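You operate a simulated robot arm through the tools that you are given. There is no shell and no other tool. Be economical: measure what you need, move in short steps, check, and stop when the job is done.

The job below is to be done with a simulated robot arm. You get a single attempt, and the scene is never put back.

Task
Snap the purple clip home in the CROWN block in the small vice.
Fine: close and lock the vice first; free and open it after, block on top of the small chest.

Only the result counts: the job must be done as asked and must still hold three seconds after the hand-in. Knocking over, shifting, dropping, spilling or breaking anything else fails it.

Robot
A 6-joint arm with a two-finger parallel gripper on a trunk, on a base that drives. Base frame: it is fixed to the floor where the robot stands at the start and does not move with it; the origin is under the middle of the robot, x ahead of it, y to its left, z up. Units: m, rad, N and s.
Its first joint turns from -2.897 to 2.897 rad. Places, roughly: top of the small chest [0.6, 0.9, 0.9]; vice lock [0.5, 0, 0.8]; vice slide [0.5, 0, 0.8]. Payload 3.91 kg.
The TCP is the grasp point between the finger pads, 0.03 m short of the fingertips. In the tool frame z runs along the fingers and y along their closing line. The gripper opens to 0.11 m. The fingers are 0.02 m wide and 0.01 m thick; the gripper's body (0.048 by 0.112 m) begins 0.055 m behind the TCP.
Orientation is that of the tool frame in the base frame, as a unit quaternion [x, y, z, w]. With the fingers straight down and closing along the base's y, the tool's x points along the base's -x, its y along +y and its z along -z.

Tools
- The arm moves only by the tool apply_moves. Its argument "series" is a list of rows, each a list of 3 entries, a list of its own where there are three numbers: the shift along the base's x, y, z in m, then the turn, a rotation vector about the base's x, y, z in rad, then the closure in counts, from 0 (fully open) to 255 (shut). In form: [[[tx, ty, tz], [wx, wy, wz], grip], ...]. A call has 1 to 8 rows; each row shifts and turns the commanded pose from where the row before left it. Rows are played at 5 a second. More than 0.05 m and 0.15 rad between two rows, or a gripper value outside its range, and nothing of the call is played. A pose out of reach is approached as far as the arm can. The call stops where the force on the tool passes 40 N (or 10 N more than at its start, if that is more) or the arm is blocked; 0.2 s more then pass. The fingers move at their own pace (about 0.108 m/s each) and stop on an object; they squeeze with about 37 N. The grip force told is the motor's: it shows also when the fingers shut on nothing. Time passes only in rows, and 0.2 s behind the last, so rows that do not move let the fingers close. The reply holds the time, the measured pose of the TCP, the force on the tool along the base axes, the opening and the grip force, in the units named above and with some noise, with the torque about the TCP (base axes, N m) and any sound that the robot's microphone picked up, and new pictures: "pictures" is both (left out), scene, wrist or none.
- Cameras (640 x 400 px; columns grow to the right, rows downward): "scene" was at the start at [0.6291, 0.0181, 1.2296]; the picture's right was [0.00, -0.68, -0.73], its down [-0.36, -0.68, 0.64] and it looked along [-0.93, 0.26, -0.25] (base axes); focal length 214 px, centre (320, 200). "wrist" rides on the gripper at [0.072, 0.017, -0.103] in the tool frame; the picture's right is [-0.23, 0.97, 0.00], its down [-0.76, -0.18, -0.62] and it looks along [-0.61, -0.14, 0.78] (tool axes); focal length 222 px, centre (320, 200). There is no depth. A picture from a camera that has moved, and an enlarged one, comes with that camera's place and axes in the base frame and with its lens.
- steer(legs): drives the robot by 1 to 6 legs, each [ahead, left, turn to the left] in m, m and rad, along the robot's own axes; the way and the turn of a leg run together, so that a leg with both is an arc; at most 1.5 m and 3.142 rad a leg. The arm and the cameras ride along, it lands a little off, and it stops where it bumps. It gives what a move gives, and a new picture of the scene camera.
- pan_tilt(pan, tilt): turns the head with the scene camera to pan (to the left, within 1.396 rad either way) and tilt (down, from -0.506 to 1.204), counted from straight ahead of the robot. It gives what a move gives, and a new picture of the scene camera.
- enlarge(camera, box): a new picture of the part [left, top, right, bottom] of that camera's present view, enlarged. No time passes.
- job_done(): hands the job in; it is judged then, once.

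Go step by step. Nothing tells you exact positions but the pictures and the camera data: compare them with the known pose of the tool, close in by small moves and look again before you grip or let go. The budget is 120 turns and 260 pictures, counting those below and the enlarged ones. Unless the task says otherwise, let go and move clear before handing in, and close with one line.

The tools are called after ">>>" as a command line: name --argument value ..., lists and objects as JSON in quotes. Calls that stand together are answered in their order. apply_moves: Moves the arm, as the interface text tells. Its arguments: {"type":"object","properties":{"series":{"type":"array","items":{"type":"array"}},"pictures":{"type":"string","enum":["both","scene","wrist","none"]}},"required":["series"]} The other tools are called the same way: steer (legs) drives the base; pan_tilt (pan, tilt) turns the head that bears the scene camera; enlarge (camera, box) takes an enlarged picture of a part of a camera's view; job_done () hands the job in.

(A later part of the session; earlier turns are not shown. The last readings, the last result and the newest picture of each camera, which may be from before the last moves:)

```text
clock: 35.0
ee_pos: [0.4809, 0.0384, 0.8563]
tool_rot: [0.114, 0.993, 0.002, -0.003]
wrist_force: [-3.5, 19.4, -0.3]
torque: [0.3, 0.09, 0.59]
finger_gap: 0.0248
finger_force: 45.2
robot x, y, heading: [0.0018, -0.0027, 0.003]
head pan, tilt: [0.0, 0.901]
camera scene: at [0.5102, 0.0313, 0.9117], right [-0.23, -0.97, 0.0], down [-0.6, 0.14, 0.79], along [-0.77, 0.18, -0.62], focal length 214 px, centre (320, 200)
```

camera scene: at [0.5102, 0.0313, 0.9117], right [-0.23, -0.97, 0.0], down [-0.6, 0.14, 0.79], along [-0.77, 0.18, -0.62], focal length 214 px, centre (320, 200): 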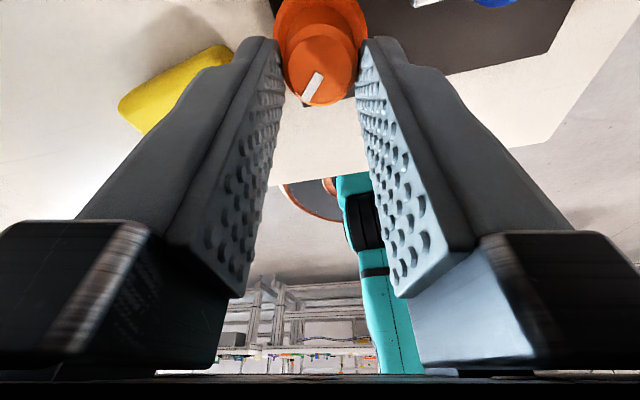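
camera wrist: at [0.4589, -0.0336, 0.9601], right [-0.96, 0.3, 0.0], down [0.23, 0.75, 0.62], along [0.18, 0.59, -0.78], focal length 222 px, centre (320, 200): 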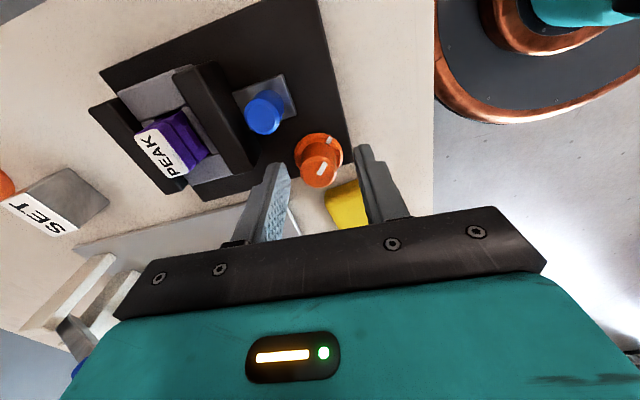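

An end stop is reached after about a quarter turn (torque 0.6 N m). Release, rise and inspect.

>>> apply_moves --series '[[[0, -0.0015, 0], [0, 0, 0.03], 220], [[0, 0, 0], [0, 0, 0], 160], [[0, 0, 0], [0, 0, 0], 160], [[0, 0, 0.04], [0, 0, 0], 160], [[0, 0, 0.04], [0, 0, 0.1], 160], [[-0.05, -0.02, 0], [0, 0, 0.1], 160], [[-0.05, -0.02, 0], [0, 0, 0], 160]]' --pictures "none"

>>> pan_tilt --pan 0.0 --tilt 0.0

>>> enlarge --camera "scene" --box '[210, 60, 410, 240]'

```text
refused: row 6 steps farther than a row can; nothing moved
```

```text
clock: 36.2
ee_pos: [0.482, 0.0383, 0.8571]
tool_rot: [0.114, 0.994, 0.001, -0.003]
wrist_force: [-3.9, 30.7, 1.7]
torque: [0.57, 0.25, 0.38]
finger_gap: 0.0248
finger_force: 45.2
robot x, y, heading: [-0.001, 0.0029, -0.001]
head pan, tilt: [0.0, 0.0]
camera scene: at [0.588, 0.0133, 0.8967], right [-0.23, -0.97, 0.0], down [-0.97, 0.23, 0.01], along [-0.01, 0.0, -1.0], focal length 214 px, centre (320, 200)
```

scene: 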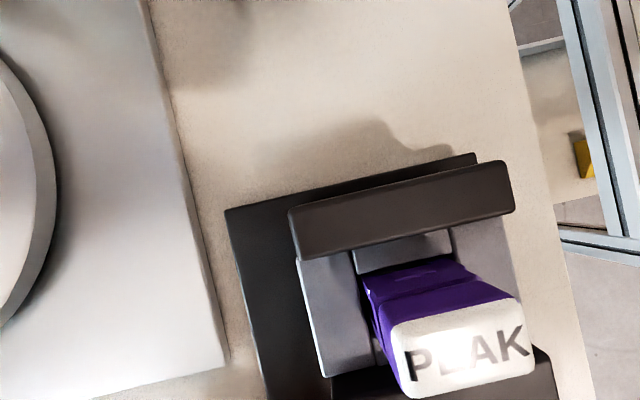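

```text
2.22 times, centred on (310, 150) of scene
camera zoom: at [0.588, 0.0133, 0.8967], right [-0.23, -0.97, 0.0], down [-0.97, 0.23, 0.01], along [-0.01, 0.0, -1.0], focal length 477 px, centre (342, 311)
```

zoom: 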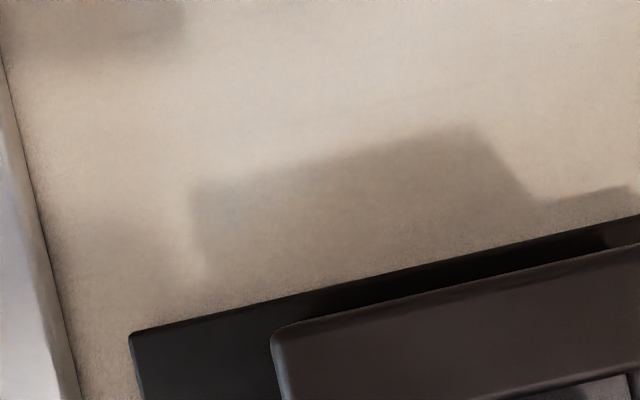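

>>> apply_moves --series '[[[0, -0.0015, 0], [0, 0, 0.03], 220], [[0, 0, 0], [0, 0, 0], 160], [[0, 0, 0], [0, 0, 0], 160], [[0, 0, 0.04], [0, 0, 0], 160], [[0, 0, 0.04], [0, 0, 0.1], 160], [[-0.04, -0.02, 0], [0, 0, 0.1], 160], [[-0.04, -0.02, 0], [0, 0, 0], 160], [[-0.02, 0, 0], [0, 0, 0], 160]]' --pictures "scene"

>>> enlarge --camera "scene" --box '[210, 60, 410, 240]'

```text
clock: 36.6
ee_pos: [0.4816, 0.0381, 0.8568]
tool_rot: [0.105, 0.994, 0.002, -0.003]
wrist_force: [-3.1, 10.1, 0.1]
torque: [0.07, 0.27, 0.04]
finger_gap: 0.0247
finger_force: 45.0
robot x, y, heading: [-0.0045, 0.0024, 0.005]
head pan, tilt: [0.0, 0.0]
stopped in row 1: the force on the tool passed its limit at 43 N (the readings are from after the stop); the commanded pose is now the measured one
camera scene: at [0.5885, 0.0151, 0.8966], right [-0.21, -0.98, 0.0], down [-0.98, 0.21, 0.01], along [-0.01, 0.01, -1.0], focal length 214 px, centre (320, 200)
```

scene: 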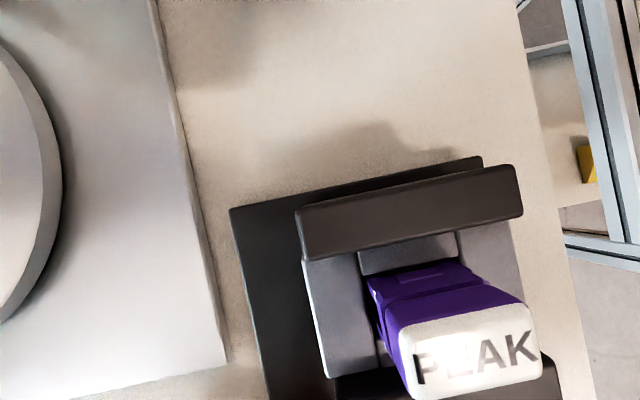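

```text
2.22 times, centred on (310, 150) of scene
camera zoom: at [0.5885, 0.0151, 0.8966], right [-0.21, -0.98, 0.0], down [-0.98, 0.21, 0.01], along [-0.01, 0.01, -1.0], focal length 477 px, centre (342, 311)
```

zoom: 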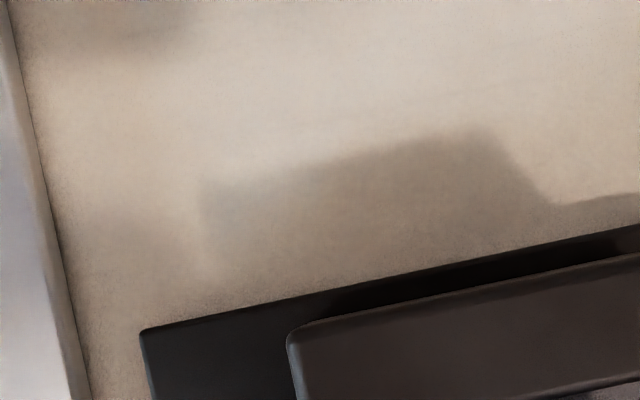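

My centring shift worsened the side force; I'll simply open and rise.

>>> apply_moves --series '[[[0, 0, 0], [0, 0, 0], 160], [[0, 0, 0], [0, 0, 0], 160], [[0, 0, 0.04], [0, 0, 0], 160], [[0, 0, 0.04], [0, 0, 0.1], 160], [[-0.04, -0.02, 0], [0, 0, 0.1], 160], [[-0.04, -0.02, 0], [0, 0, 0], 160], [[-0.02, 0, 0], [0, 0, 0], 160]]' --pictures "scene"

>>> enlarge --camera "scene" --box '[210, 60, 410, 240]'

```text
clock: 38.2
ee_pos: [0.3821, -0.0038, 0.9359]
tool_rot: [0.006, 1.0, 0.002, -0.003]
wrist_force: [0.3, -0.1, -0.4]
torque: [-0.04, 0.01, 0.0]
finger_gap: 0.0408
finger_force: 0.0
robot x, y, heading: [0.0029, -0.0016, 0.003]
head pan, tilt: [0.0, 0.0]
camera scene: at [0.491, -0.0043, 0.9762], right [-0.01, -1.0, 0.0], down [-1.0, 0.01, 0.01], along [-0.01, 0.0, -1.0], focal length 214 px, centre (320, 200)
```

scene: 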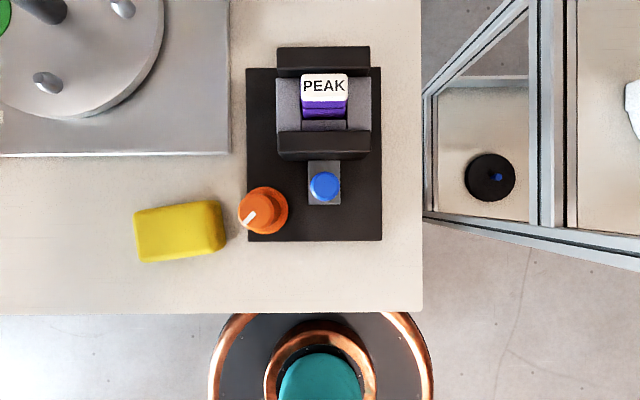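

```text
2.22 times, centred on (310, 150) of scene
camera zoom: at [0.491, -0.0043, 0.9762], right [-0.01, -1.0, 0.0], down [-1.0, 0.01, 0.01], along [-0.01, 0.0, -1.0], focal length 477 px, centre (342, 311)
```

zoom: 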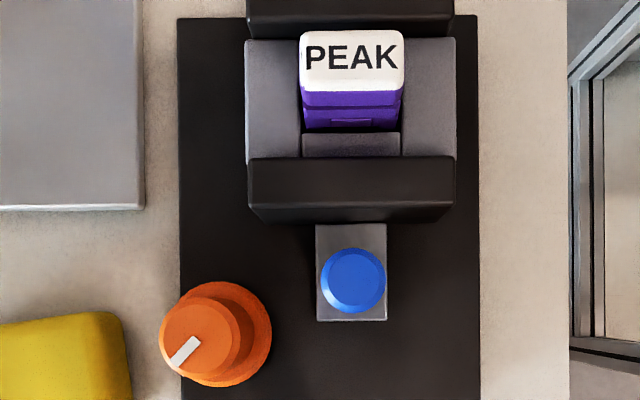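

The pointer turned a quarter. I'll verify the lock by gripping the blue knob and gently pulling back.

>>> apply_moves --series '[[[0.05, -0.002, 0], [0, 0, 0], 174], [[0.045, -0.002, 0], [0, 0, 0], 174], [[0.0215, -0.0008, 0], [0, 0, 0], 174], [[0, 0, -0.04], [0, 0, 0], 174], [[0, 0, -0.03], [0, 0, 0], 174], [[0, 0, -0.008], [0, 0, 0], 174], [[0, 0, 0], [0, 0, 0], 228], [[0, 0, 0], [0, 0, 0], 228]]' --pictures "scene"

>>> apply_moves --series '[[[-0.002, 0, 0], [0, 0, 0], 228], [[-0.002, 0, 0], [0, 0, 0], 228], [[0, 0, 0], [0, 0, 0], 228]]' --pictures "none"

```text
clock: 40.0
ee_pos: [0.4984, -0.0072, 0.8573]
tool_rot: [0.005, 1.0, 0.002, -0.004]
wrist_force: [4.0, 4.9, -4.3]
torque: [-0.38, -0.22, 0.02]
finger_gap: 0.0171
finger_force: 44.9
robot x, y, heading: [-0.002, -0.0, 0.002]
head pan, tilt: [0.0, 0.0]
camera scene: at [0.6081, -0.0083, 0.898], right [-0.01, -1.0, 0.0], down [-1.0, 0.01, 0.01], along [-0.01, 0.0, -1.0], focal length 214 px, centre (320, 200)
```

scene: 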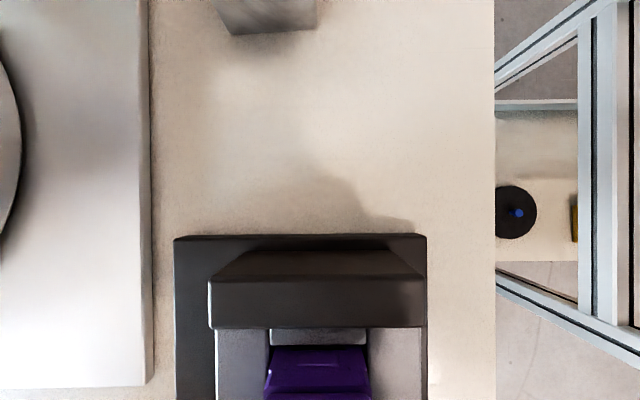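

```text
clock: 40.5
ee_pos: [0.4975, -0.0071, 0.8571]
tool_rot: [0.006, 1.0, 0.002, -0.003]
wrist_force: [13.7, 1.0, -11.2]
torque: [-0.5, -0.63, 0.02]
finger_gap: 0.0171
finger_force: 44.9
robot x, y, heading: [-0.0007, -0.0009, 0.002]
head pan, tilt: [0.0, 0.0]
stopped in row 2: the force on the tool passed its limit at 46 N (the readings are from after the stop); the commanded pose is now the measured one
```

The lock holds (46 N pull, no motion). Release, rise, and move over the clip with closed fingers; the clip is now near (0.553, -0.007, 0.857).

>>> apply_moves --series '[[[0, 0, 0], [0, 0, 0], 174], [[0, 0, 0], [0, 0, 0], 174], [[0, 0, 0.04], [0, 0, 0], 174], [[0, 0, 0.04], [0, 0, 0], 255], [[0.05, 0, 0], [0, 0, 0], 255], [[0.005, 0, 0], [0, 0, 0], 255]]' --pictures "wrist"

>>> pan_tilt --pan 0.0 --tilt 0.9

```text
clock: 41.9
ee_pos: [0.552, -0.0075, 0.9392]
tool_rot: [0.005, 1.0, 0.001, -0.003]
wrist_force: [-0.1, -0.2, 0.9]
torque: [0.0, 0.01, -0.01]
finger_gap: 0.0
finger_force: 37.6
robot x, y, heading: [-0.0016, 0.0048, 0.002]
head pan, tilt: [0.0, 0.0]
camera wrist: at [0.4802, 0.0107, 1.043], right [0.24, 0.97, 0.0], down [0.76, -0.19, 0.62], along [0.6, -0.15, -0.79], focal length 222 px, centre (320, 200)
```

wrist: 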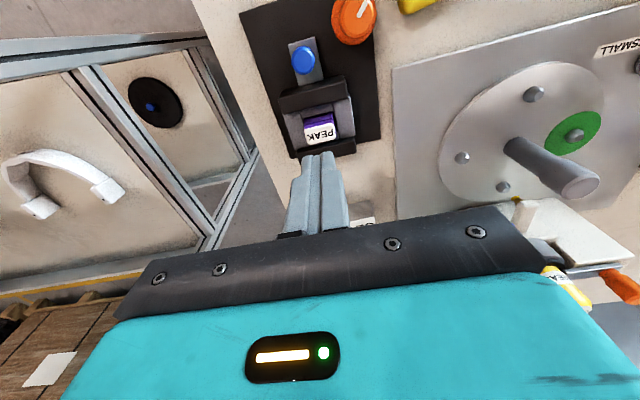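

```text
clock: 43.1
ee_pos: [0.5527, -0.0079, 0.9394]
tool_rot: [0.005, 1.0, 0.002, -0.002]
wrist_force: [0.8, -0.7, 1.1]
torque: [-0.02, -0.01, 0.0]
finger_gap: 0.0
finger_force: 36.8
robot x, y, heading: [-0.0029, -0.003, 0.003]
head pan, tilt: [0.0, 0.901]
camera scene: at [0.5821, -0.0076, 0.9943], right [-0.01, -1.0, 0.0], down [-0.62, 0.0, 0.79], along [-0.79, 0.01, -0.62], focal length 214 px, centre (320, 200)
```

scene: 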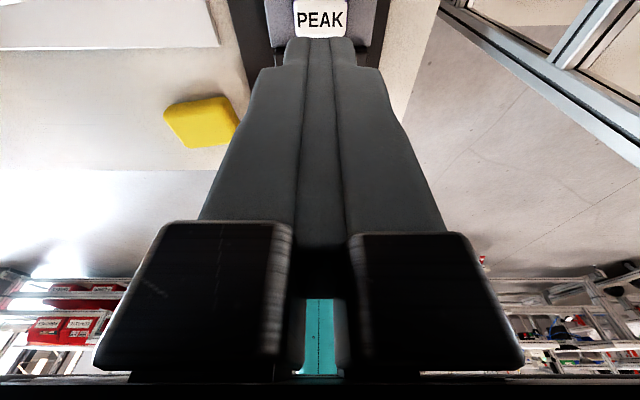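

Well aligned over the clip. Descend to just above it and then press in small steps.

>>> apply_moves --series '[[[0.001, 0, -0.03], [0, 0, 0], 255], [[0, 0, -0.012], [0, 0, 0], 255], [[0, 0, -0.004], [0, 0, 0], 255], [[0, 0, -0.003], [0, 0, 0], 255], [[0, 0, -0.003], [0, 0, 0], 255], [[0, 0, -0.003], [0, 0, 0], 255]]' --pictures "scene"

```text
clock: 44.5
ee_pos: [0.555, -0.0079, 0.8859]
tool_rot: [0.005, 1.0, 0.002, -0.001]
wrist_force: [0.2, 0.0, 18.9]
torque: [0.0, -0.04, 0.01]
finger_gap: 0.0002
finger_force: 37.2
robot x, y, heading: [0.0015, -0.0, 0.001]
head pan, tilt: [0.0, 0.901]
camera scene: at [0.5835, -0.0075, 0.9405], right [-0.01, -1.0, 0.0], down [-0.62, 0.0, 0.78], along [-0.78, 0.01, -0.62], focal length 214 px, centre (320, 200)
```

scene: 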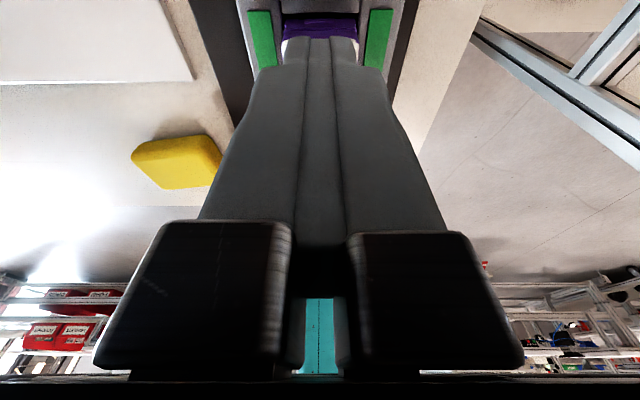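

Contact (19 N) — and green strips now show on the block's top beside the clip. Continue pressing to feel for a snap.

>>> apply_moves --series '[[[0, 0, -0.002], [0, 0, 0], 255], [[0, 0, -0.002], [0, 0, 0], 255], [[0, 0, 0], [0, 0, 0], 255]]' --pictures "scene"

```text
clock: 45.0
ee_pos: [0.5543, -0.007, 0.8848]
tool_rot: [0.005, 1.0, 0.002, 0.002]
wrist_force: [-4.6, 0.7, 15.8]
torque: [-0.03, 0.2, -0.01]
finger_gap: 0.0003
finger_force: 37.3
robot x, y, heading: [0.0017, 0.0027, 0.005]
head pan, tilt: [0.0, 0.901]
stopped in row 2: the force on the tool passed its limit at 44 N (the readings are from after the stop); the commanded pose is now the measured one
camera scene: at [0.5837, -0.0075, 0.9407], right [-0.01, -1.0, 0.0], down [-0.62, 0.0, 0.78], along [-0.78, 0.01, -0.62], focal length 214 px, centre (320, 200)
```

scene: 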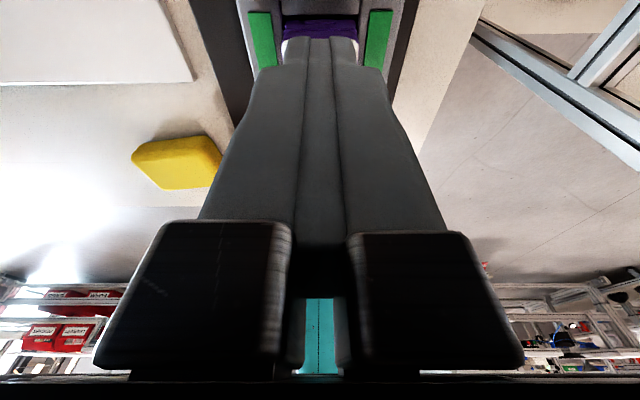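

No further travel at 44 N; maybe it already snapped. Rise and compare the clip height.

>>> apply_moves --series '[[[0, 0, 0.05], [0, 0, 0], 255], [[-0.05, 0, 0], [0, 0, 0], 255], [[-0.05, 0, 0], [0, 0, 0], 255], [[-0.05, 0, 0], [0, 0, 0], 255], [[-0.025, 0.003, 0], [0, 0, 0], 255]]' --pictures "wrist"

>>> pan_tilt --pan 0.0 --tilt 0.0

>>> enlarge --camera "scene" --box '[210, 60, 410, 240]'

>>> enlarge --camera "wrist" --box '[250, 60, 410, 200]'

```text
clock: 46.2
ee_pos: [0.3786, -0.0056, 0.936]
tool_rot: [0.005, 1.0, 0.001, -0.001]
wrist_force: [0.1, -0.1, -0.2]
torque: [0.0, 0.01, -0.02]
finger_gap: 0.0
finger_force: 37.0
robot x, y, heading: [-0.0023, 0.002, 0.003]
head pan, tilt: [0.0, 0.901]
camera wrist: at [0.3064, 0.0131, 1.0386], right [0.24, 0.97, 0.0], down [0.76, -0.19, 0.62], along [0.6, -0.15, -0.78], focal length 222 px, centre (320, 200)
```

wrist: 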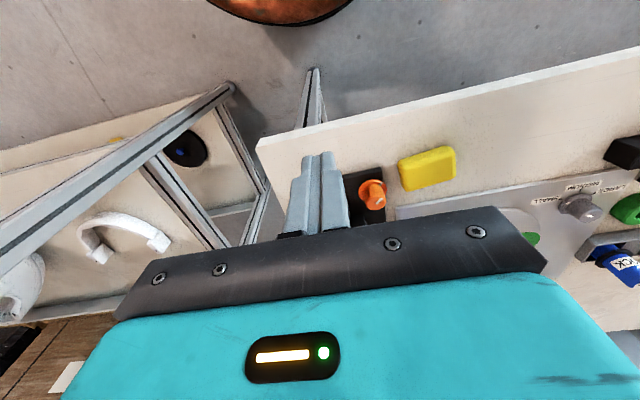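

```text
clock: 47.4
ee_pos: [0.3788, -0.0052, 0.9354]
tool_rot: [0.005, 1.0, 0.001, 0.0]
wrist_force: [-0.3, -0.1, 0.4]
torque: [0.0, -0.01, 0.0]
finger_gap: 0.0
finger_force: 37.0
robot x, y, heading: [-0.0029, -0.0034, -0.002]
head pan, tilt: [0.0, 0.0]
camera scene: at [0.4886, -0.006, 0.9763], right [-0.01, -1.0, 0.0], down [-1.0, 0.01, 0.0], along [0.0, 0.0, -1.0], focal length 214 px, centre (320, 200)
```

scene: 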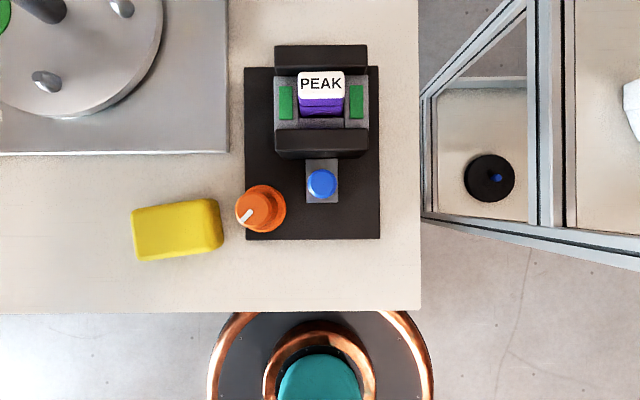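

```text
2.22 times, centred on (310, 150) of scene
camera zoom: at [0.4886, -0.006, 0.9763], right [-0.01, -1.0, 0.0], down [-1.0, 0.01, 0.0], along [0.0, 0.0, -1.0], focal length 477 px, centre (342, 311)
```

zoom: 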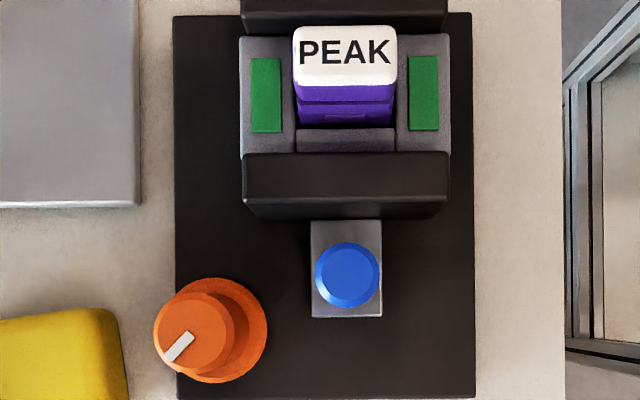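

```text
2.86 times, centred on (330, 130) of wrist
camera zoom: at [0.3065, 0.0131, 1.039], right [0.24, 0.97, 0.0], down [0.76, -0.19, 0.62], along [0.61, -0.15, -0.78], focal length 635 px, centre (291, 400)
```

zoom: 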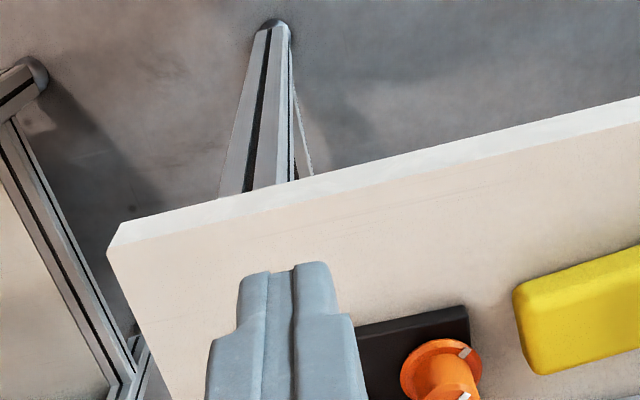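

The green indicators appeared on the block with the press and the clip no longer yields, so it's snapped. Now unlock: go over the orange knob with the gripper turned -0.3 rad.

>>> apply_moves --series '[[[0.04, 0.02, 0], [0, 0, -0.15], 172], [[0.04, 0.02, 0], [0, 0, -0.15], 172], [[0.022, 0.002, 0], [0, 0, 0], 172], [[0, 0, -0.04], [0, 0, 0], 172], [[0, 0, 0], [0, 0, 0], 172]]' --pictures "none"

>>> pan_tilt --pan 0.0 --tilt 0.9

```text
clock: 48.6
ee_pos: [0.4806, 0.0357, 0.8954]
tool_rot: [0.155, 0.988, 0.002, 0.0]
wrist_force: [0.1, 0.0, -0.8]
torque: [-0.01, 0.01, -0.02]
finger_gap: 0.0358
finger_force: 0.0
robot x, y, heading: [-0.0001, 0.0011, 0.002]
head pan, tilt: [0.0, 0.0]
```

```text
clock: 49.8
ee_pos: [0.4809, 0.0361, 0.8952]
tool_rot: [0.154, 0.988, 0.001, 0.0]
wrist_force: [0.6, 0.5, 0.3]
torque: [0.02, 0.01, 0.03]
finger_gap: 0.0358
finger_force: 0.1
robot x, y, heading: [-0.0016, 0.0032, 0.003]
head pan, tilt: [0.0, 0.901]
camera scene: at [0.5089, 0.0275, 0.9501], right [-0.31, -0.95, 0.0], down [-0.59, 0.19, 0.78], along [-0.75, 0.24, -0.62], focal length 214 px, centre (320, 200)
```

scene: 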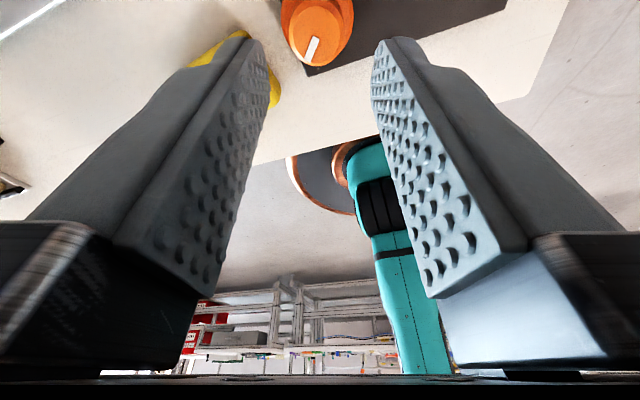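

>>> apply_moves --series '[[[0, 0.0007, -0.02], [0, 0, 0], 172], [[0, 0, -0.01], [0, 0, 0], 172], [[0, 0, -0.009], [0, 0, 0], 172], [[0, 0, 0], [0, 0, 0], 218], [[0, 0, 0], [0, 0, 0], 218]]' --pictures "none"

>>> apply_moves --series '[[[0, 0, 0], [0, 0, 0.1], 218], [[0, 0, 0], [0, 0, 0.1], 218], [[0, 0, 0], [0, 0, 0.1], 218]]' --pictures "scene"

```text
clock: 51.0
ee_pos: [0.481, 0.0379, 0.855]
tool_rot: [0.156, 0.988, 0.002, 0.0]
wrist_force: [4.0, 8.8, 5.9]
torque: [0.05, 0.32, 0.0]
finger_gap: 0.0247
finger_force: 45.0
robot x, y, heading: [-0.0024, 0.0033, -0.001]
head pan, tilt: [0.0, 0.901]
```

```text
clock: 51.8
ee_pos: [0.4814, 0.038, 0.8564]
tool_rot: [0.005, 1.0, 0.002, -0.001]
wrist_force: [-5.2, -4.5, -10.4]
torque: [-0.57, -0.89, 0.01]
finger_gap: 0.0245
finger_force: 44.7
robot x, y, heading: [-0.0007, 0.0022, 0.003]
head pan, tilt: [0.0, 0.901]
camera scene: at [0.5104, 0.0375, 0.91], right [-0.01, -1.0, 0.0], down [-0.62, 0.0, 0.78], along [-0.78, 0.01, -0.62], focal length 214 px, centre (320, 200)
```

scene: 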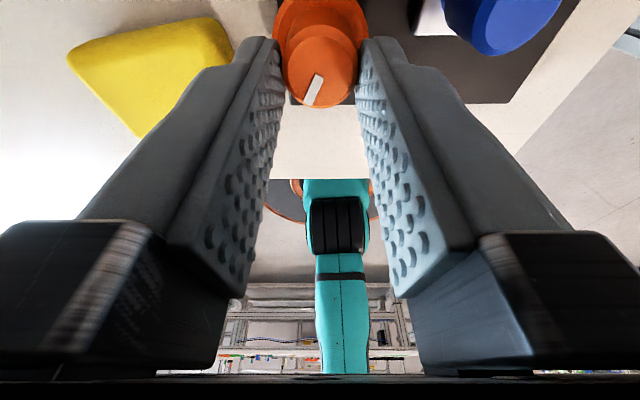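

The knob turns back with the gripper. Continue counter-clockwise.

>>> apply_moves --series '[[[0, 0, 0], [0, 0, 0.12], 218], [[0, 0, 0], [0, 0, 0.12], 218], [[0, 0, 0], [0, 0, 0.12], 218], [[0, 0, 0], [0, 0, 0.12], 218]]' --pictures "none"

>>> apply_moves --series '[[[0, 0, 0], [0, 0, 0.12], 218], [[0, 0, 0], [0, 0, 0.12], 218], [[0, 0, 0], [0, 0, 0.12], 218], [[0, 0, 0], [0, 0, 0.12], 218]]' --pictures "none"

```text
clock: 52.8
ee_pos: [0.4809, 0.0368, 0.8538]
tool_rot: [-0.233, 0.972, 0.002, -0.001]
wrist_force: [-14.0, -22.8, -29.3]
torque: [-0.97, 0.23, -0.03]
finger_gap: 0.0246
finger_force: 44.7
robot x, y, heading: [-0.0004, -0.0011, -0.0]
head pan, tilt: [0.0, 0.901]
```

```text
clock: 53.8
ee_pos: [0.4826, 0.038, 0.8559]
tool_rot: [-0.458, 0.889, 0.001, 0.001]
wrist_force: [5.1, -20.9, -1.7]
torque: [-0.48, -0.22, 0.0]
finger_gap: 0.0238
finger_force: 44.9
robot x, y, heading: [-0.002, 0.0013, 0.001]
head pan, tilt: [0.0, 0.901]
```

>>> apply_moves --series '[[[0, -0.0015, 0], [0, 0, 0.1], 218], [[0, 0, 0], [0, 0, 0.1], 218], [[0, 0, 0], [0, 0, 0.1], 218], [[0, 0, 0], [0, 0, 0.1], 218]]' --pictures "none"

>>> apply_moves --series '[[[0, 0, 0], [0, 0, 0.08], 218], [[0, 0, 0], [0, 0, 0.08], 218]]' --pictures "scene"

```text
clock: 54.8
ee_pos: [0.4828, 0.0368, 0.8559]
tool_rot: [-0.626, 0.78, 0.001, -0.001]
wrist_force: [17.1, -12.2, 0.0]
torque: [-0.33, -0.52, -0.09]
finger_gap: 0.0255
finger_force: 9.9
robot x, y, heading: [-0.005, -0.0, 0.002]
head pan, tilt: [0.0, 0.901]
```

```text
clock: 55.4
ee_pos: [0.4828, 0.0369, 0.8555]
tool_rot: [-0.685, 0.728, 0.001, -0.001]
wrist_force: [18.9, -7.8, -1.9]
torque: [-0.13, -0.46, -0.07]
finger_gap: 0.0252
finger_force: 9.4
robot x, y, heading: [-0.0005, 0.0004, 0.003]
head pan, tilt: [0.0, 0.901]
camera scene: at [0.4839, 0.0673, 0.9108], right [1.0, -0.06, 0.0], down [-0.03, -0.62, 0.78], along [-0.05, -0.78, -0.62], focal length 214 px, centre (320, 200)
```

scene: 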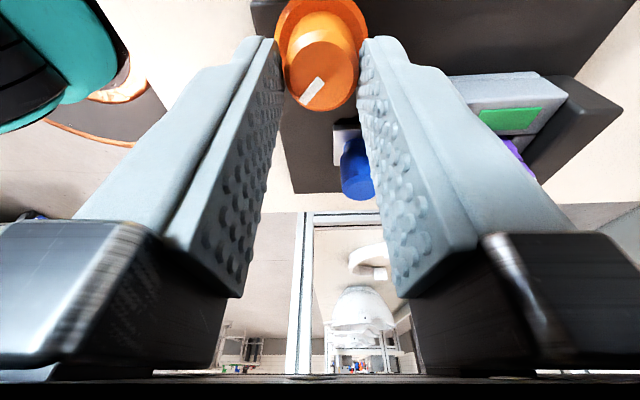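

The mark is back at its original angle. Release, rise and check from above.

>>> apply_moves --series '[[[0, 0, 0], [0, 0, 0], 151], [[0, 0, 0], [0, 0, 0], 151], [[0, 0, 0.04], [0, 0, 0], 151], [[0, 0, 0.04], [0, 0, -0.15], 151], [[-0.03, -0.01, 0], [0, 0, -0.15], 151], [[-0.03, -0.02, 0], [0, 0, -0.15], 151], [[-0.03, -0.014, 0], [0, 0, -0.15], 151], [[-0.012, 0, 0], [0, 0, -0.15], 151]]' --pictures "none"

>>> apply_moves --series '[[[0, 0, 0], [0, 0, -0.15], 174], [[0, 0, 0], [0, 0, -0.15], 174], [[0, 0, 0], [0, 0, -0.15], 174], [[0, 0, 0], [0, 0, -0.15], 174], [[0, 0, 0], [0, 0, -0.15], 174], [[0, 0, 0], [0, 0, 0], 174]]' --pictures "none"

>>> pan_tilt --pan 0.0 --tilt 0.0

>>> enlarge --camera "scene" --box '[210, 60, 410, 240]'

```text
clock: 57.2
ee_pos: [0.3783, -0.0099, 0.9356]
tool_rot: [-0.369, 0.929, 0.001, -0.001]
wrist_force: [-0.2, -0.7, -0.3]
torque: [-0.01, 0.0, 0.0]
finger_gap: 0.0449
finger_force: 0.0
robot x, y, heading: [-0.0007, 0.0017, 0.002]
head pan, tilt: [0.0, 0.901]
```

```text
clock: 58.6
ee_pos: [0.3787, -0.0086, 0.9353]
tool_rot: [-0.004, 1.0, 0.001, 0.0]
wrist_force: [-0.2, -0.4, 0.4]
torque: [0.0, 0.02, -0.01]
finger_gap: 0.0352
finger_force: 0.1
robot x, y, heading: [-0.0002, -0.0011, -0.002]
head pan, tilt: [0.0, 0.901]
```

```text
clock: 59.8
ee_pos: [0.3799, -0.0074, 0.9359]
tool_rot: [-0.005, 1.0, 0.002, 0.001]
wrist_force: [0.0, -0.6, -0.9]
torque: [0.0, -0.01, 0.02]
finger_gap: 0.0351
finger_force: 0.0
robot x, y, heading: [-0.0039, -0.001, 0.003]
head pan, tilt: [0.0, 0.0]
camera scene: at [0.4885, -0.0065, 0.9759], right [0.01, -1.0, 0.0], down [-1.0, -0.01, 0.0], along [0.0, 0.0, -1.0], focal length 214 px, centre (320, 200)
```

scene: 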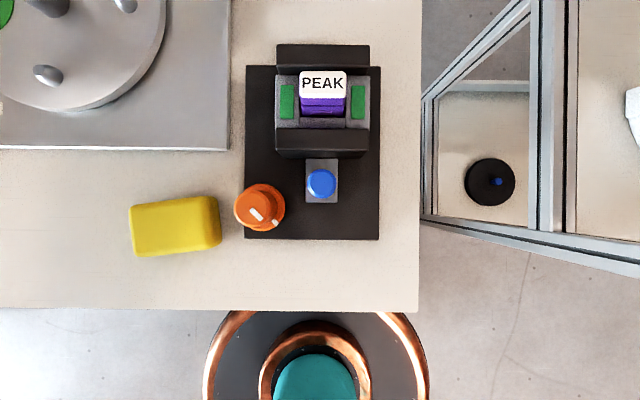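

```text
2.22 times, centred on (310, 150) of scene
camera zoom: at [0.4885, -0.0065, 0.9759], right [0.01, -1.0, 0.0], down [-1.0, -0.01, 0.0], along [0.0, 0.0, -1.0], focal length 477 px, centre (342, 311)
```

zoom: 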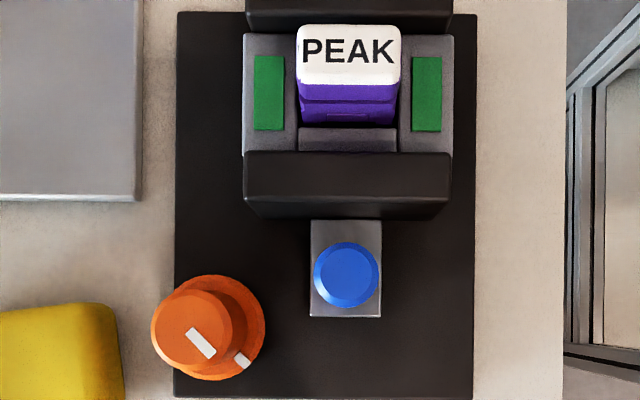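

The lock is back at its start angle and the green marks remain. Now grip the blue knob and pull the slide open.

>>> apply_moves --series '[[[0.05, 0, 0], [0, 0, 0], 174], [[0.045, 0, 0], [0, 0, 0], 174], [[0.0245, 0, 0], [0, 0, 0], 174], [[0, 0, -0.04], [0, 0, 0], 174], [[0, 0, -0.03], [0, 0, 0], 174], [[0, 0, -0.008], [0, 0, 0], 174], [[0, 0, 0], [0, 0, 0], 228], [[0, 0, 0], [0, 0, 0], 228]]' --pictures "none"

>>> apply_moves --series '[[[-0.003, 0, 0], [0, 0, 0], 228], [[-0.004, 0, 0], [0, 0, 0], 228], [[-0.004, 0, 0], [0, 0, 0], 228], [[-0.004, 0, 0], [0, 0, 0], 228], [[0, 0, 0], [0, 0, 0], 228]]' --pictures "none"

```text
clock: 61.6
ee_pos: [0.5, -0.0078, 0.8583]
tool_rot: [-0.006, 1.0, 0.001, -0.001]
wrist_force: [1.2, 1.8, -7.2]
torque: [-0.47, -0.17, 0.02]
finger_gap: 0.0171
finger_force: 45.0
robot x, y, heading: [-0.0003, 0.0012, 0.003]
head pan, tilt: [0.0, 0.0]
```

```text
clock: 62.8
ee_pos: [0.4847, -0.0074, 0.8578]
tool_rot: [-0.005, 1.0, 0.001, 0.001]
wrist_force: [1.0, -16.4, -10.5]
torque: [-0.91, -0.03, -0.05]
finger_gap: 0.0173
finger_force: 45.1
robot x, y, heading: [-0.0013, -0.0008, 0.004]
head pan, tilt: [0.0, 0.0]
```

The slide comes back freely; pull to its stop or the original position and a bit more.

>>> apply_moves --series '[[[-0.003, 0, 0], [0, 0, 0], 228], [[-0.002, 0, 0], [0, 0, 0], 228], [[-0.002, 0, 0], [0, 0, 0], 228], [[-0.002, 0, 0], [0, 0, 0], 228], [[-0.002, 0, 0], [0, 0, 0], 228]]' --pictures "none"

```text
clock: 63.7
ee_pos: [0.4796, -0.0082, 0.8569]
tool_rot: [-0.006, 1.0, 0.002, 0.002]
wrist_force: [17.1, -1.6, -12.2]
torque: [-0.6, -0.76, 0.0]
finger_gap: 0.0172
finger_force: 45.2
robot x, y, heading: [0.003, -0.002, -0.001]
head pan, tilt: [0.0, 0.0]
stopped in row 4: the force on the tool passed its limit at 44 N (the readings are from after the stop); the commanded pose is now the measured one
```

The slide is at its open stop. Release and look at the open vice and at the chest to the left.

>>> apply_moves --series '[[[0, 0, 0], [0, 0, 0], 174], [[0, 0, 0], [0, 0, 0], 174], [[0, 0, 0.04], [0, 0, 0], 174], [[0, 0, 0.04], [0, 0, 0], 100], [[-0.045, 0, 0.02], [0, 0, 0], 0], [[-0.045, 0, 0], [0, 0, 0], 0]]' --pictures "both"

>>> enlarge --camera "scene" --box '[210, 60, 410, 240]'

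>>> pan_tilt --pan 0.7 --tilt 0.0

>>> enlarge --camera "scene" --box '[0, 0, 280, 240]'

```text
clock: 65.1
ee_pos: [0.3858, -0.006, 0.9579]
tool_rot: [-0.005, 1.0, 0.002, 0.002]
wrist_force: [-1.0, 0.4, 0.5]
torque: [0.01, 0.04, 0.01]
finger_gap: 0.1101
finger_force: 0.1
robot x, y, heading: [0.0026, 0.0007, -0.002]
head pan, tilt: [0.0, 0.0]
camera scene: at [0.4955, -0.0034, 0.999], right [0.01, -1.0, 0.0], down [-1.0, -0.01, 0.0], along [0.0, 0.0, -1.0], focal length 214 px, centre (320, 200)
camera wrist: at [0.3128, 0.0117, 1.0612], right [0.22, 0.98, 0.0], down [0.76, -0.17, 0.62], along [0.61, -0.13, -0.78], focal length 222 px, centre (320, 200)
```

scene: 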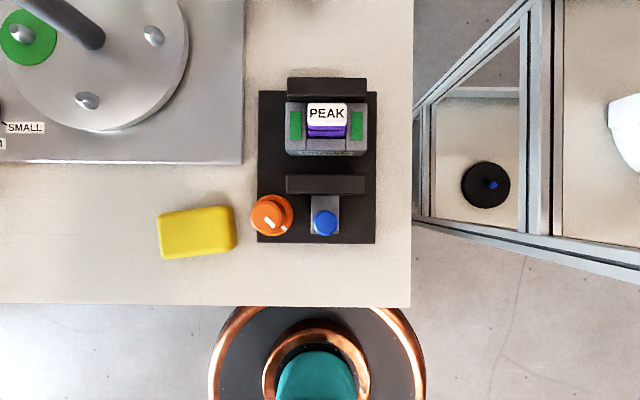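
wrist: 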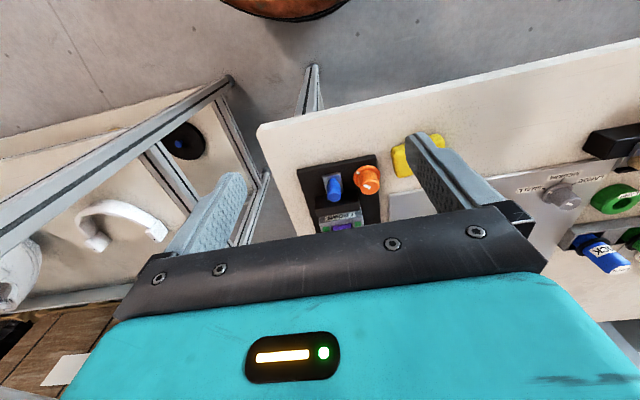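

```text
2.22 times, centred on (310, 150) of scene
camera zoom: at [0.4955, -0.0034, 0.999], right [0.01, -1.0, 0.0], down [-1.0, -0.01, 0.0], along [0.0, 0.0, -1.0], focal length 477 px, centre (342, 311)
```

zoom: 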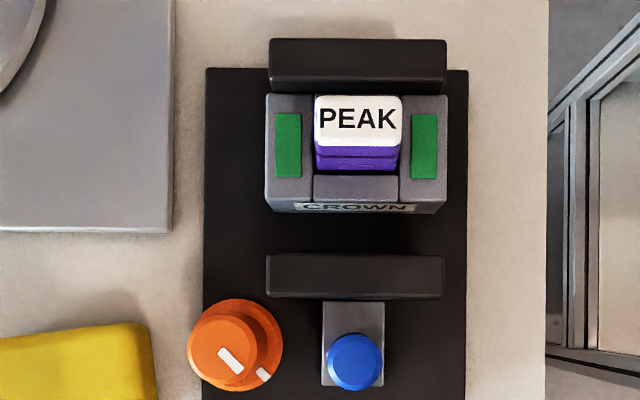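

```text
clock: 66.2
ee_pos: [0.3858, -0.0049, 0.9577]
tool_rot: [-0.006, 1.0, 0.002, 0.002]
wrist_force: [-1.0, 0.1, 0.2]
torque: [0.0, -0.03, -0.01]
finger_gap: 0.1099
finger_force: 0.0
robot x, y, heading: [0.0016, -0.0008, 0.002]
head pan, tilt: [0.7, 0.0]
camera scene: at [0.4948, 0.0545, 1.0206], right [0.01, -0.76, -0.65], down [-1.0, -0.01, 0.0], along [0.0, 0.65, -0.76], focal length 214 px, centre (320, 200)
```

scene: 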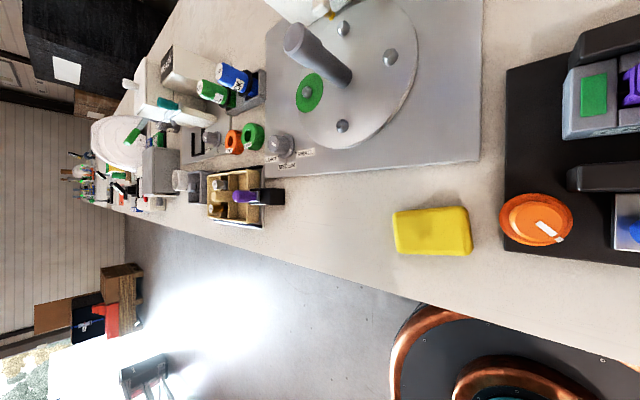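

```text
1.67 times, centred on (140, 120) of scene
camera zoom: at [0.4948, 0.0545, 1.0206], right [0.01, -0.76, -0.65], down [-1.0, -0.01, 0.0], along [0.0, 0.65, -0.76], focal length 358 px, centre (620, 333)
```

zoom: 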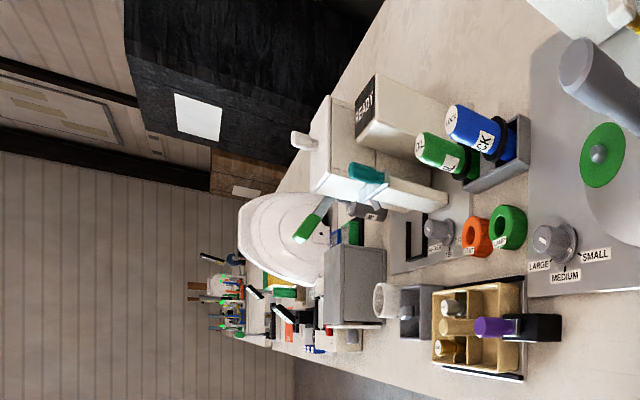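

The vice is open and the block reads CROWN with green marks; block centre about (0.554, -0.008), top z ≈ 0.829, plate z ≈ 0.805. I'll go over the block with the fingers straddling it along y.

>>> apply_moves --series '[[[0.05, 0, 0], [0, 0, 0], 58], [[0.05, 0, 0], [0, 0, 0], 58], [[0.05, -0.002, 0], [0, 0, 0], 58], [[0.018, 0, 0], [0, 0, 0.005], 58], [[0, 0, -0.04], [0, 0, 0.005], 58], [[0, 0, 0], [0, 0, 0], 58]]' --pictures "none"

>>> pan_tilt --pan 0.0 --tilt 0.9

```text
clock: 67.6
ee_pos: [0.5543, -0.0076, 0.9174]
tool_rot: [-0.011, 1.0, 0.002, 0.002]
wrist_force: [-0.1, -0.2, -1.1]
torque: [-0.01, 0.04, -0.03]
finger_gap: 0.085
finger_force: 0.1
robot x, y, heading: [-0.0043, -0.0008, 0.002]
head pan, tilt: [0.7, 0.0]
```

```text
clock: 68.8
ee_pos: [0.5546, -0.0088, 0.9161]
tool_rot: [-0.011, 1.0, 0.002, 0.002]
wrist_force: [0.5, -0.5, -0.7]
torque: [0.0, 0.0, 0.02]
finger_gap: 0.0851
finger_force: 0.1
robot x, y, heading: [-0.0007, -0.0008, 0.001]
head pan, tilt: [0.0, 0.901]
camera scene: at [0.584, -0.0075, 0.9725], right [0.02, -1.0, 0.0], down [-0.62, -0.02, 0.78], along [-0.78, -0.01, -0.62], focal length 214 px, centre (320, 200)
```

scene: 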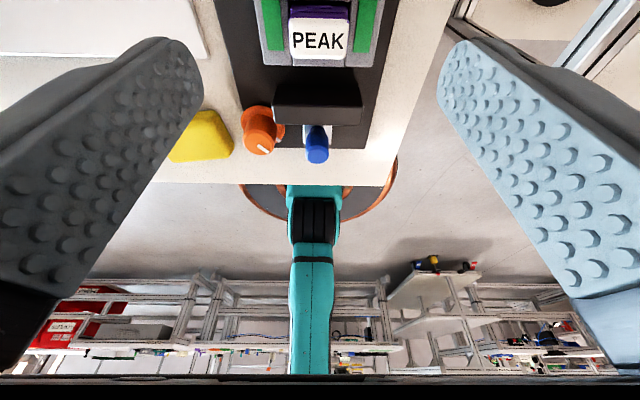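

Centred. Straighten yaw and descend around the block.

>>> apply_moves --series '[[[-0.0005, 0, -0.04], [0, 0, -0.02], 58], [[0, 0, -0.02], [0, 0, 0], 58], [[0, 0, -0.01], [0, 0, 0], 58], [[0, 0, -0.005], [0, 0, 0], 58]]' --pictures "both"

```text
clock: 69.8
ee_pos: [0.5563, -0.0094, 0.8414]
tool_rot: [-0.001, 1.0, 0.002, 0.002]
wrist_force: [-0.7, -0.2, 0.5]
torque: [0.01, 0.0, 0.0]
finger_gap: 0.0849
finger_force: 0.1
robot x, y, heading: [-0.001, 0.0025, 0.002]
head pan, tilt: [0.0, 0.901]
camera scene: at [0.5843, -0.0094, 0.8974], right [0.0, -1.0, 0.0], down [-0.62, 0.0, 0.78], along [-0.78, 0.0, -0.62], focal length 214 px, centre (320, 200)
camera wrist: at [0.4818, 0.0078, 0.9452], right [0.23, 0.97, 0.0], down [0.76, -0.18, 0.62], along [0.61, -0.14, -0.78], focal length 222 px, centre (320, 200)
```

scene: 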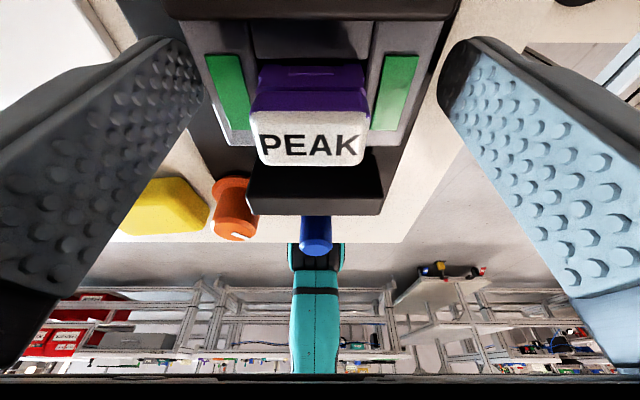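
wrist: 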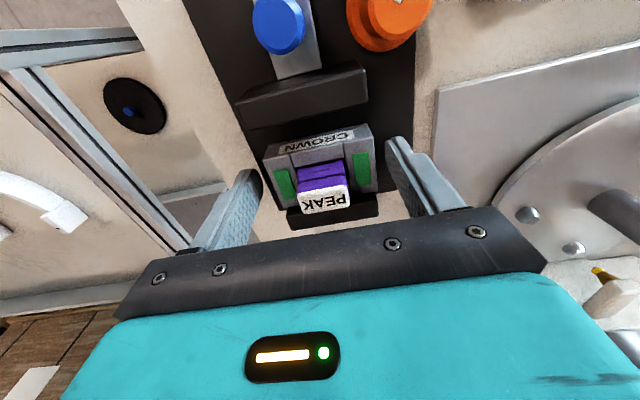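

>>> apply_moves --series '[[[0, 0.0015, 0], [0, 0, 0], 90], [[0, 0, 0], [0, 0, 0], 130], [[0, 0, 0], [0, 0, 0], 130], [[0, 0, 0], [0, 0, 0], 130]]' --pictures "wrist"

```text
clock: 70.8
ee_pos: [0.5544, -0.0089, 0.8429]
tool_rot: [-0.001, 1.0, 0.001, 0.002]
wrist_force: [-0.5, -0.4, -0.1]
torque: [0.01, 0.01, -0.01]
finger_gap: 0.063
finger_force: 37.0
robot x, y, heading: [-0.0056, -0.0049, 0.005]
head pan, tilt: [0.0, 0.901]
camera wrist: at [0.4819, 0.0087, 0.9456], right [0.23, 0.97, 0.0], down [0.76, -0.18, 0.62], along [0.61, -0.14, -0.78], focal length 222 px, centre (320, 200)
```

wrist: 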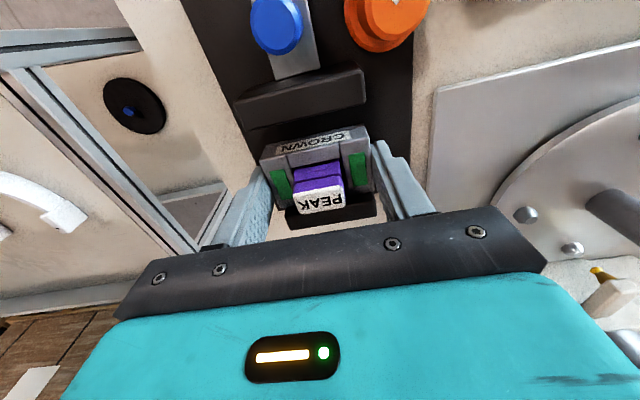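

Gripped at 63 mm. Lift slowly, then high enough to clear everything.

>>> apply_moves --series '[[[0, 0, 0.005], [0, 0, 0], 130], [[0, 0, 0.01], [0, 0, 0], 130], [[0, 0, 0.03], [0, 0, 0], 130], [[0, 0, 0.04], [0, 0, 0], 130]]' --pictures "both"

```text
clock: 71.8
ee_pos: [0.556, -0.008, 0.9273]
tool_rot: [0.0, 1.0, 0.002, 0.002]
wrist_force: [0.2, -0.5, 0.7]
torque: [0.01, 0.03, -0.01]
finger_gap: 0.0633
finger_force: 37.2
robot x, y, heading: [-0.0015, 0.0007, 0.005]
head pan, tilt: [0.0, 0.901]
camera scene: at [0.5861, -0.0068, 0.9826], right [0.0, -1.0, 0.0], down [-0.62, 0.0, 0.78], along [-0.78, 0.0, -0.62], focal length 214 px, centre (320, 200)
camera wrist: at [0.4836, 0.0103, 1.0304], right [0.23, 0.97, 0.0], down [0.76, -0.18, 0.62], along [0.61, -0.14, -0.78], focal length 222 px, centre (320, 200)
```

scene: 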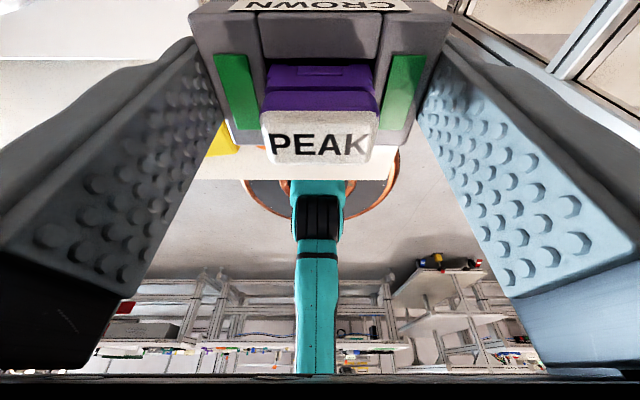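
wrist: 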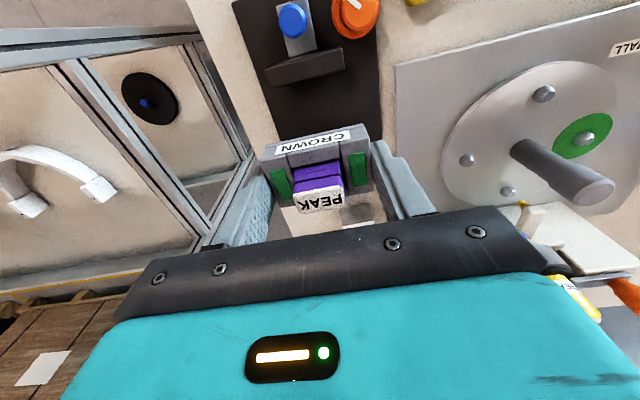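

The CROWN block with clip is held. Raise and tuck it back, then drive left toward the chest.

>>> apply_moves --series '[[[0, 0, 0.05], [0, 0, 0], 130], [[0, 0, 0.05], [0, 0, 0], 130], [[0, 0, 0.05], [0, 0, 0], 130], [[0, 0, 0.05], [0, 0, 0], 130], [[-0.05, 0, 0], [0, 0, 0], 130], [[-0.05, 0, 0], [0, 0, 0], 130], [[-0.05, 0, 0], [0, 0, 0], 130], [[-0.03, 0, 0.02], [0, 0, 0], 130]]' --pictures "none"

>>> pan_tilt --pan 0.6 --tilt -0.1

>>> steer --legs '[[0, 0.35, 0]]'

```text
clock: 73.6
ee_pos: [0.3737, -0.0099, 1.1501]
tool_rot: [-0.001, 1.0, 0.002, 0.001]
wrist_force: [-0.1, -0.2, -0.6]
torque: [-0.02, 0.04, 0.0]
finger_gap: 0.0632
finger_force: 37.1
robot x, y, heading: [0.0011, -0.0003, 0.001]
head pan, tilt: [0.0, 0.901]
```

```text
clock: 74.9
ee_pos: [0.3748, -0.0081, 1.1495]
tool_rot: [-0.001, 1.0, 0.002, 0.002]
wrist_force: [1.3, -0.7, -0.5]
torque: [-0.02, 0.0, 0.0]
finger_gap: 0.0634
finger_force: 37.4
robot x, y, heading: [0.0023, 0.0007, 0.002]
head pan, tilt: [0.6, -0.099]
camera scene: at [0.4928, 0.0409, 1.21], right [0.0, -0.82, -0.57], down [-0.99, 0.05, -0.08], along [0.1, 0.56, -0.82], focal length 214 px, centre (320, 200)
```

scene: 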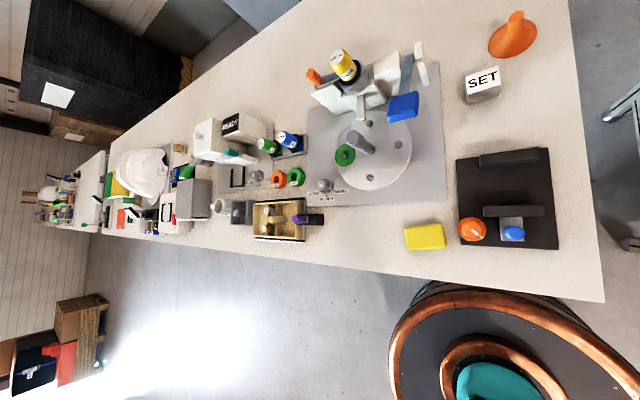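

```text
clock: 77.2
ee_pos: [0.3746, 0.3406, 1.1502]
tool_rot: [0.001, 1.0, 0.002, 0.002]
wrist_force: [-0.2, -0.2, 0.2]
torque: [-0.02, -0.02, -0.01]
finger_gap: 0.063
finger_force: 37.1
robot x, y, heading: [0.0031, 0.3507, -0.002]
head pan, tilt: [0.6, -0.099]
camera scene: at [0.4925, 0.3891, 1.2101], right [0.0, -0.82, -0.57], down [-0.99, 0.06, -0.09], along [0.1, 0.56, -0.82], focal length 214 px, centre (320, 200)
```

scene: 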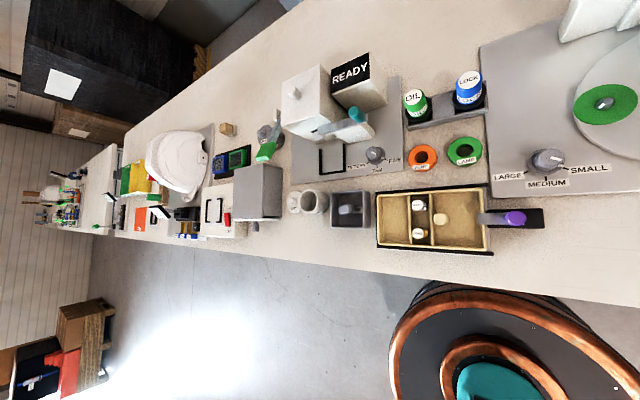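

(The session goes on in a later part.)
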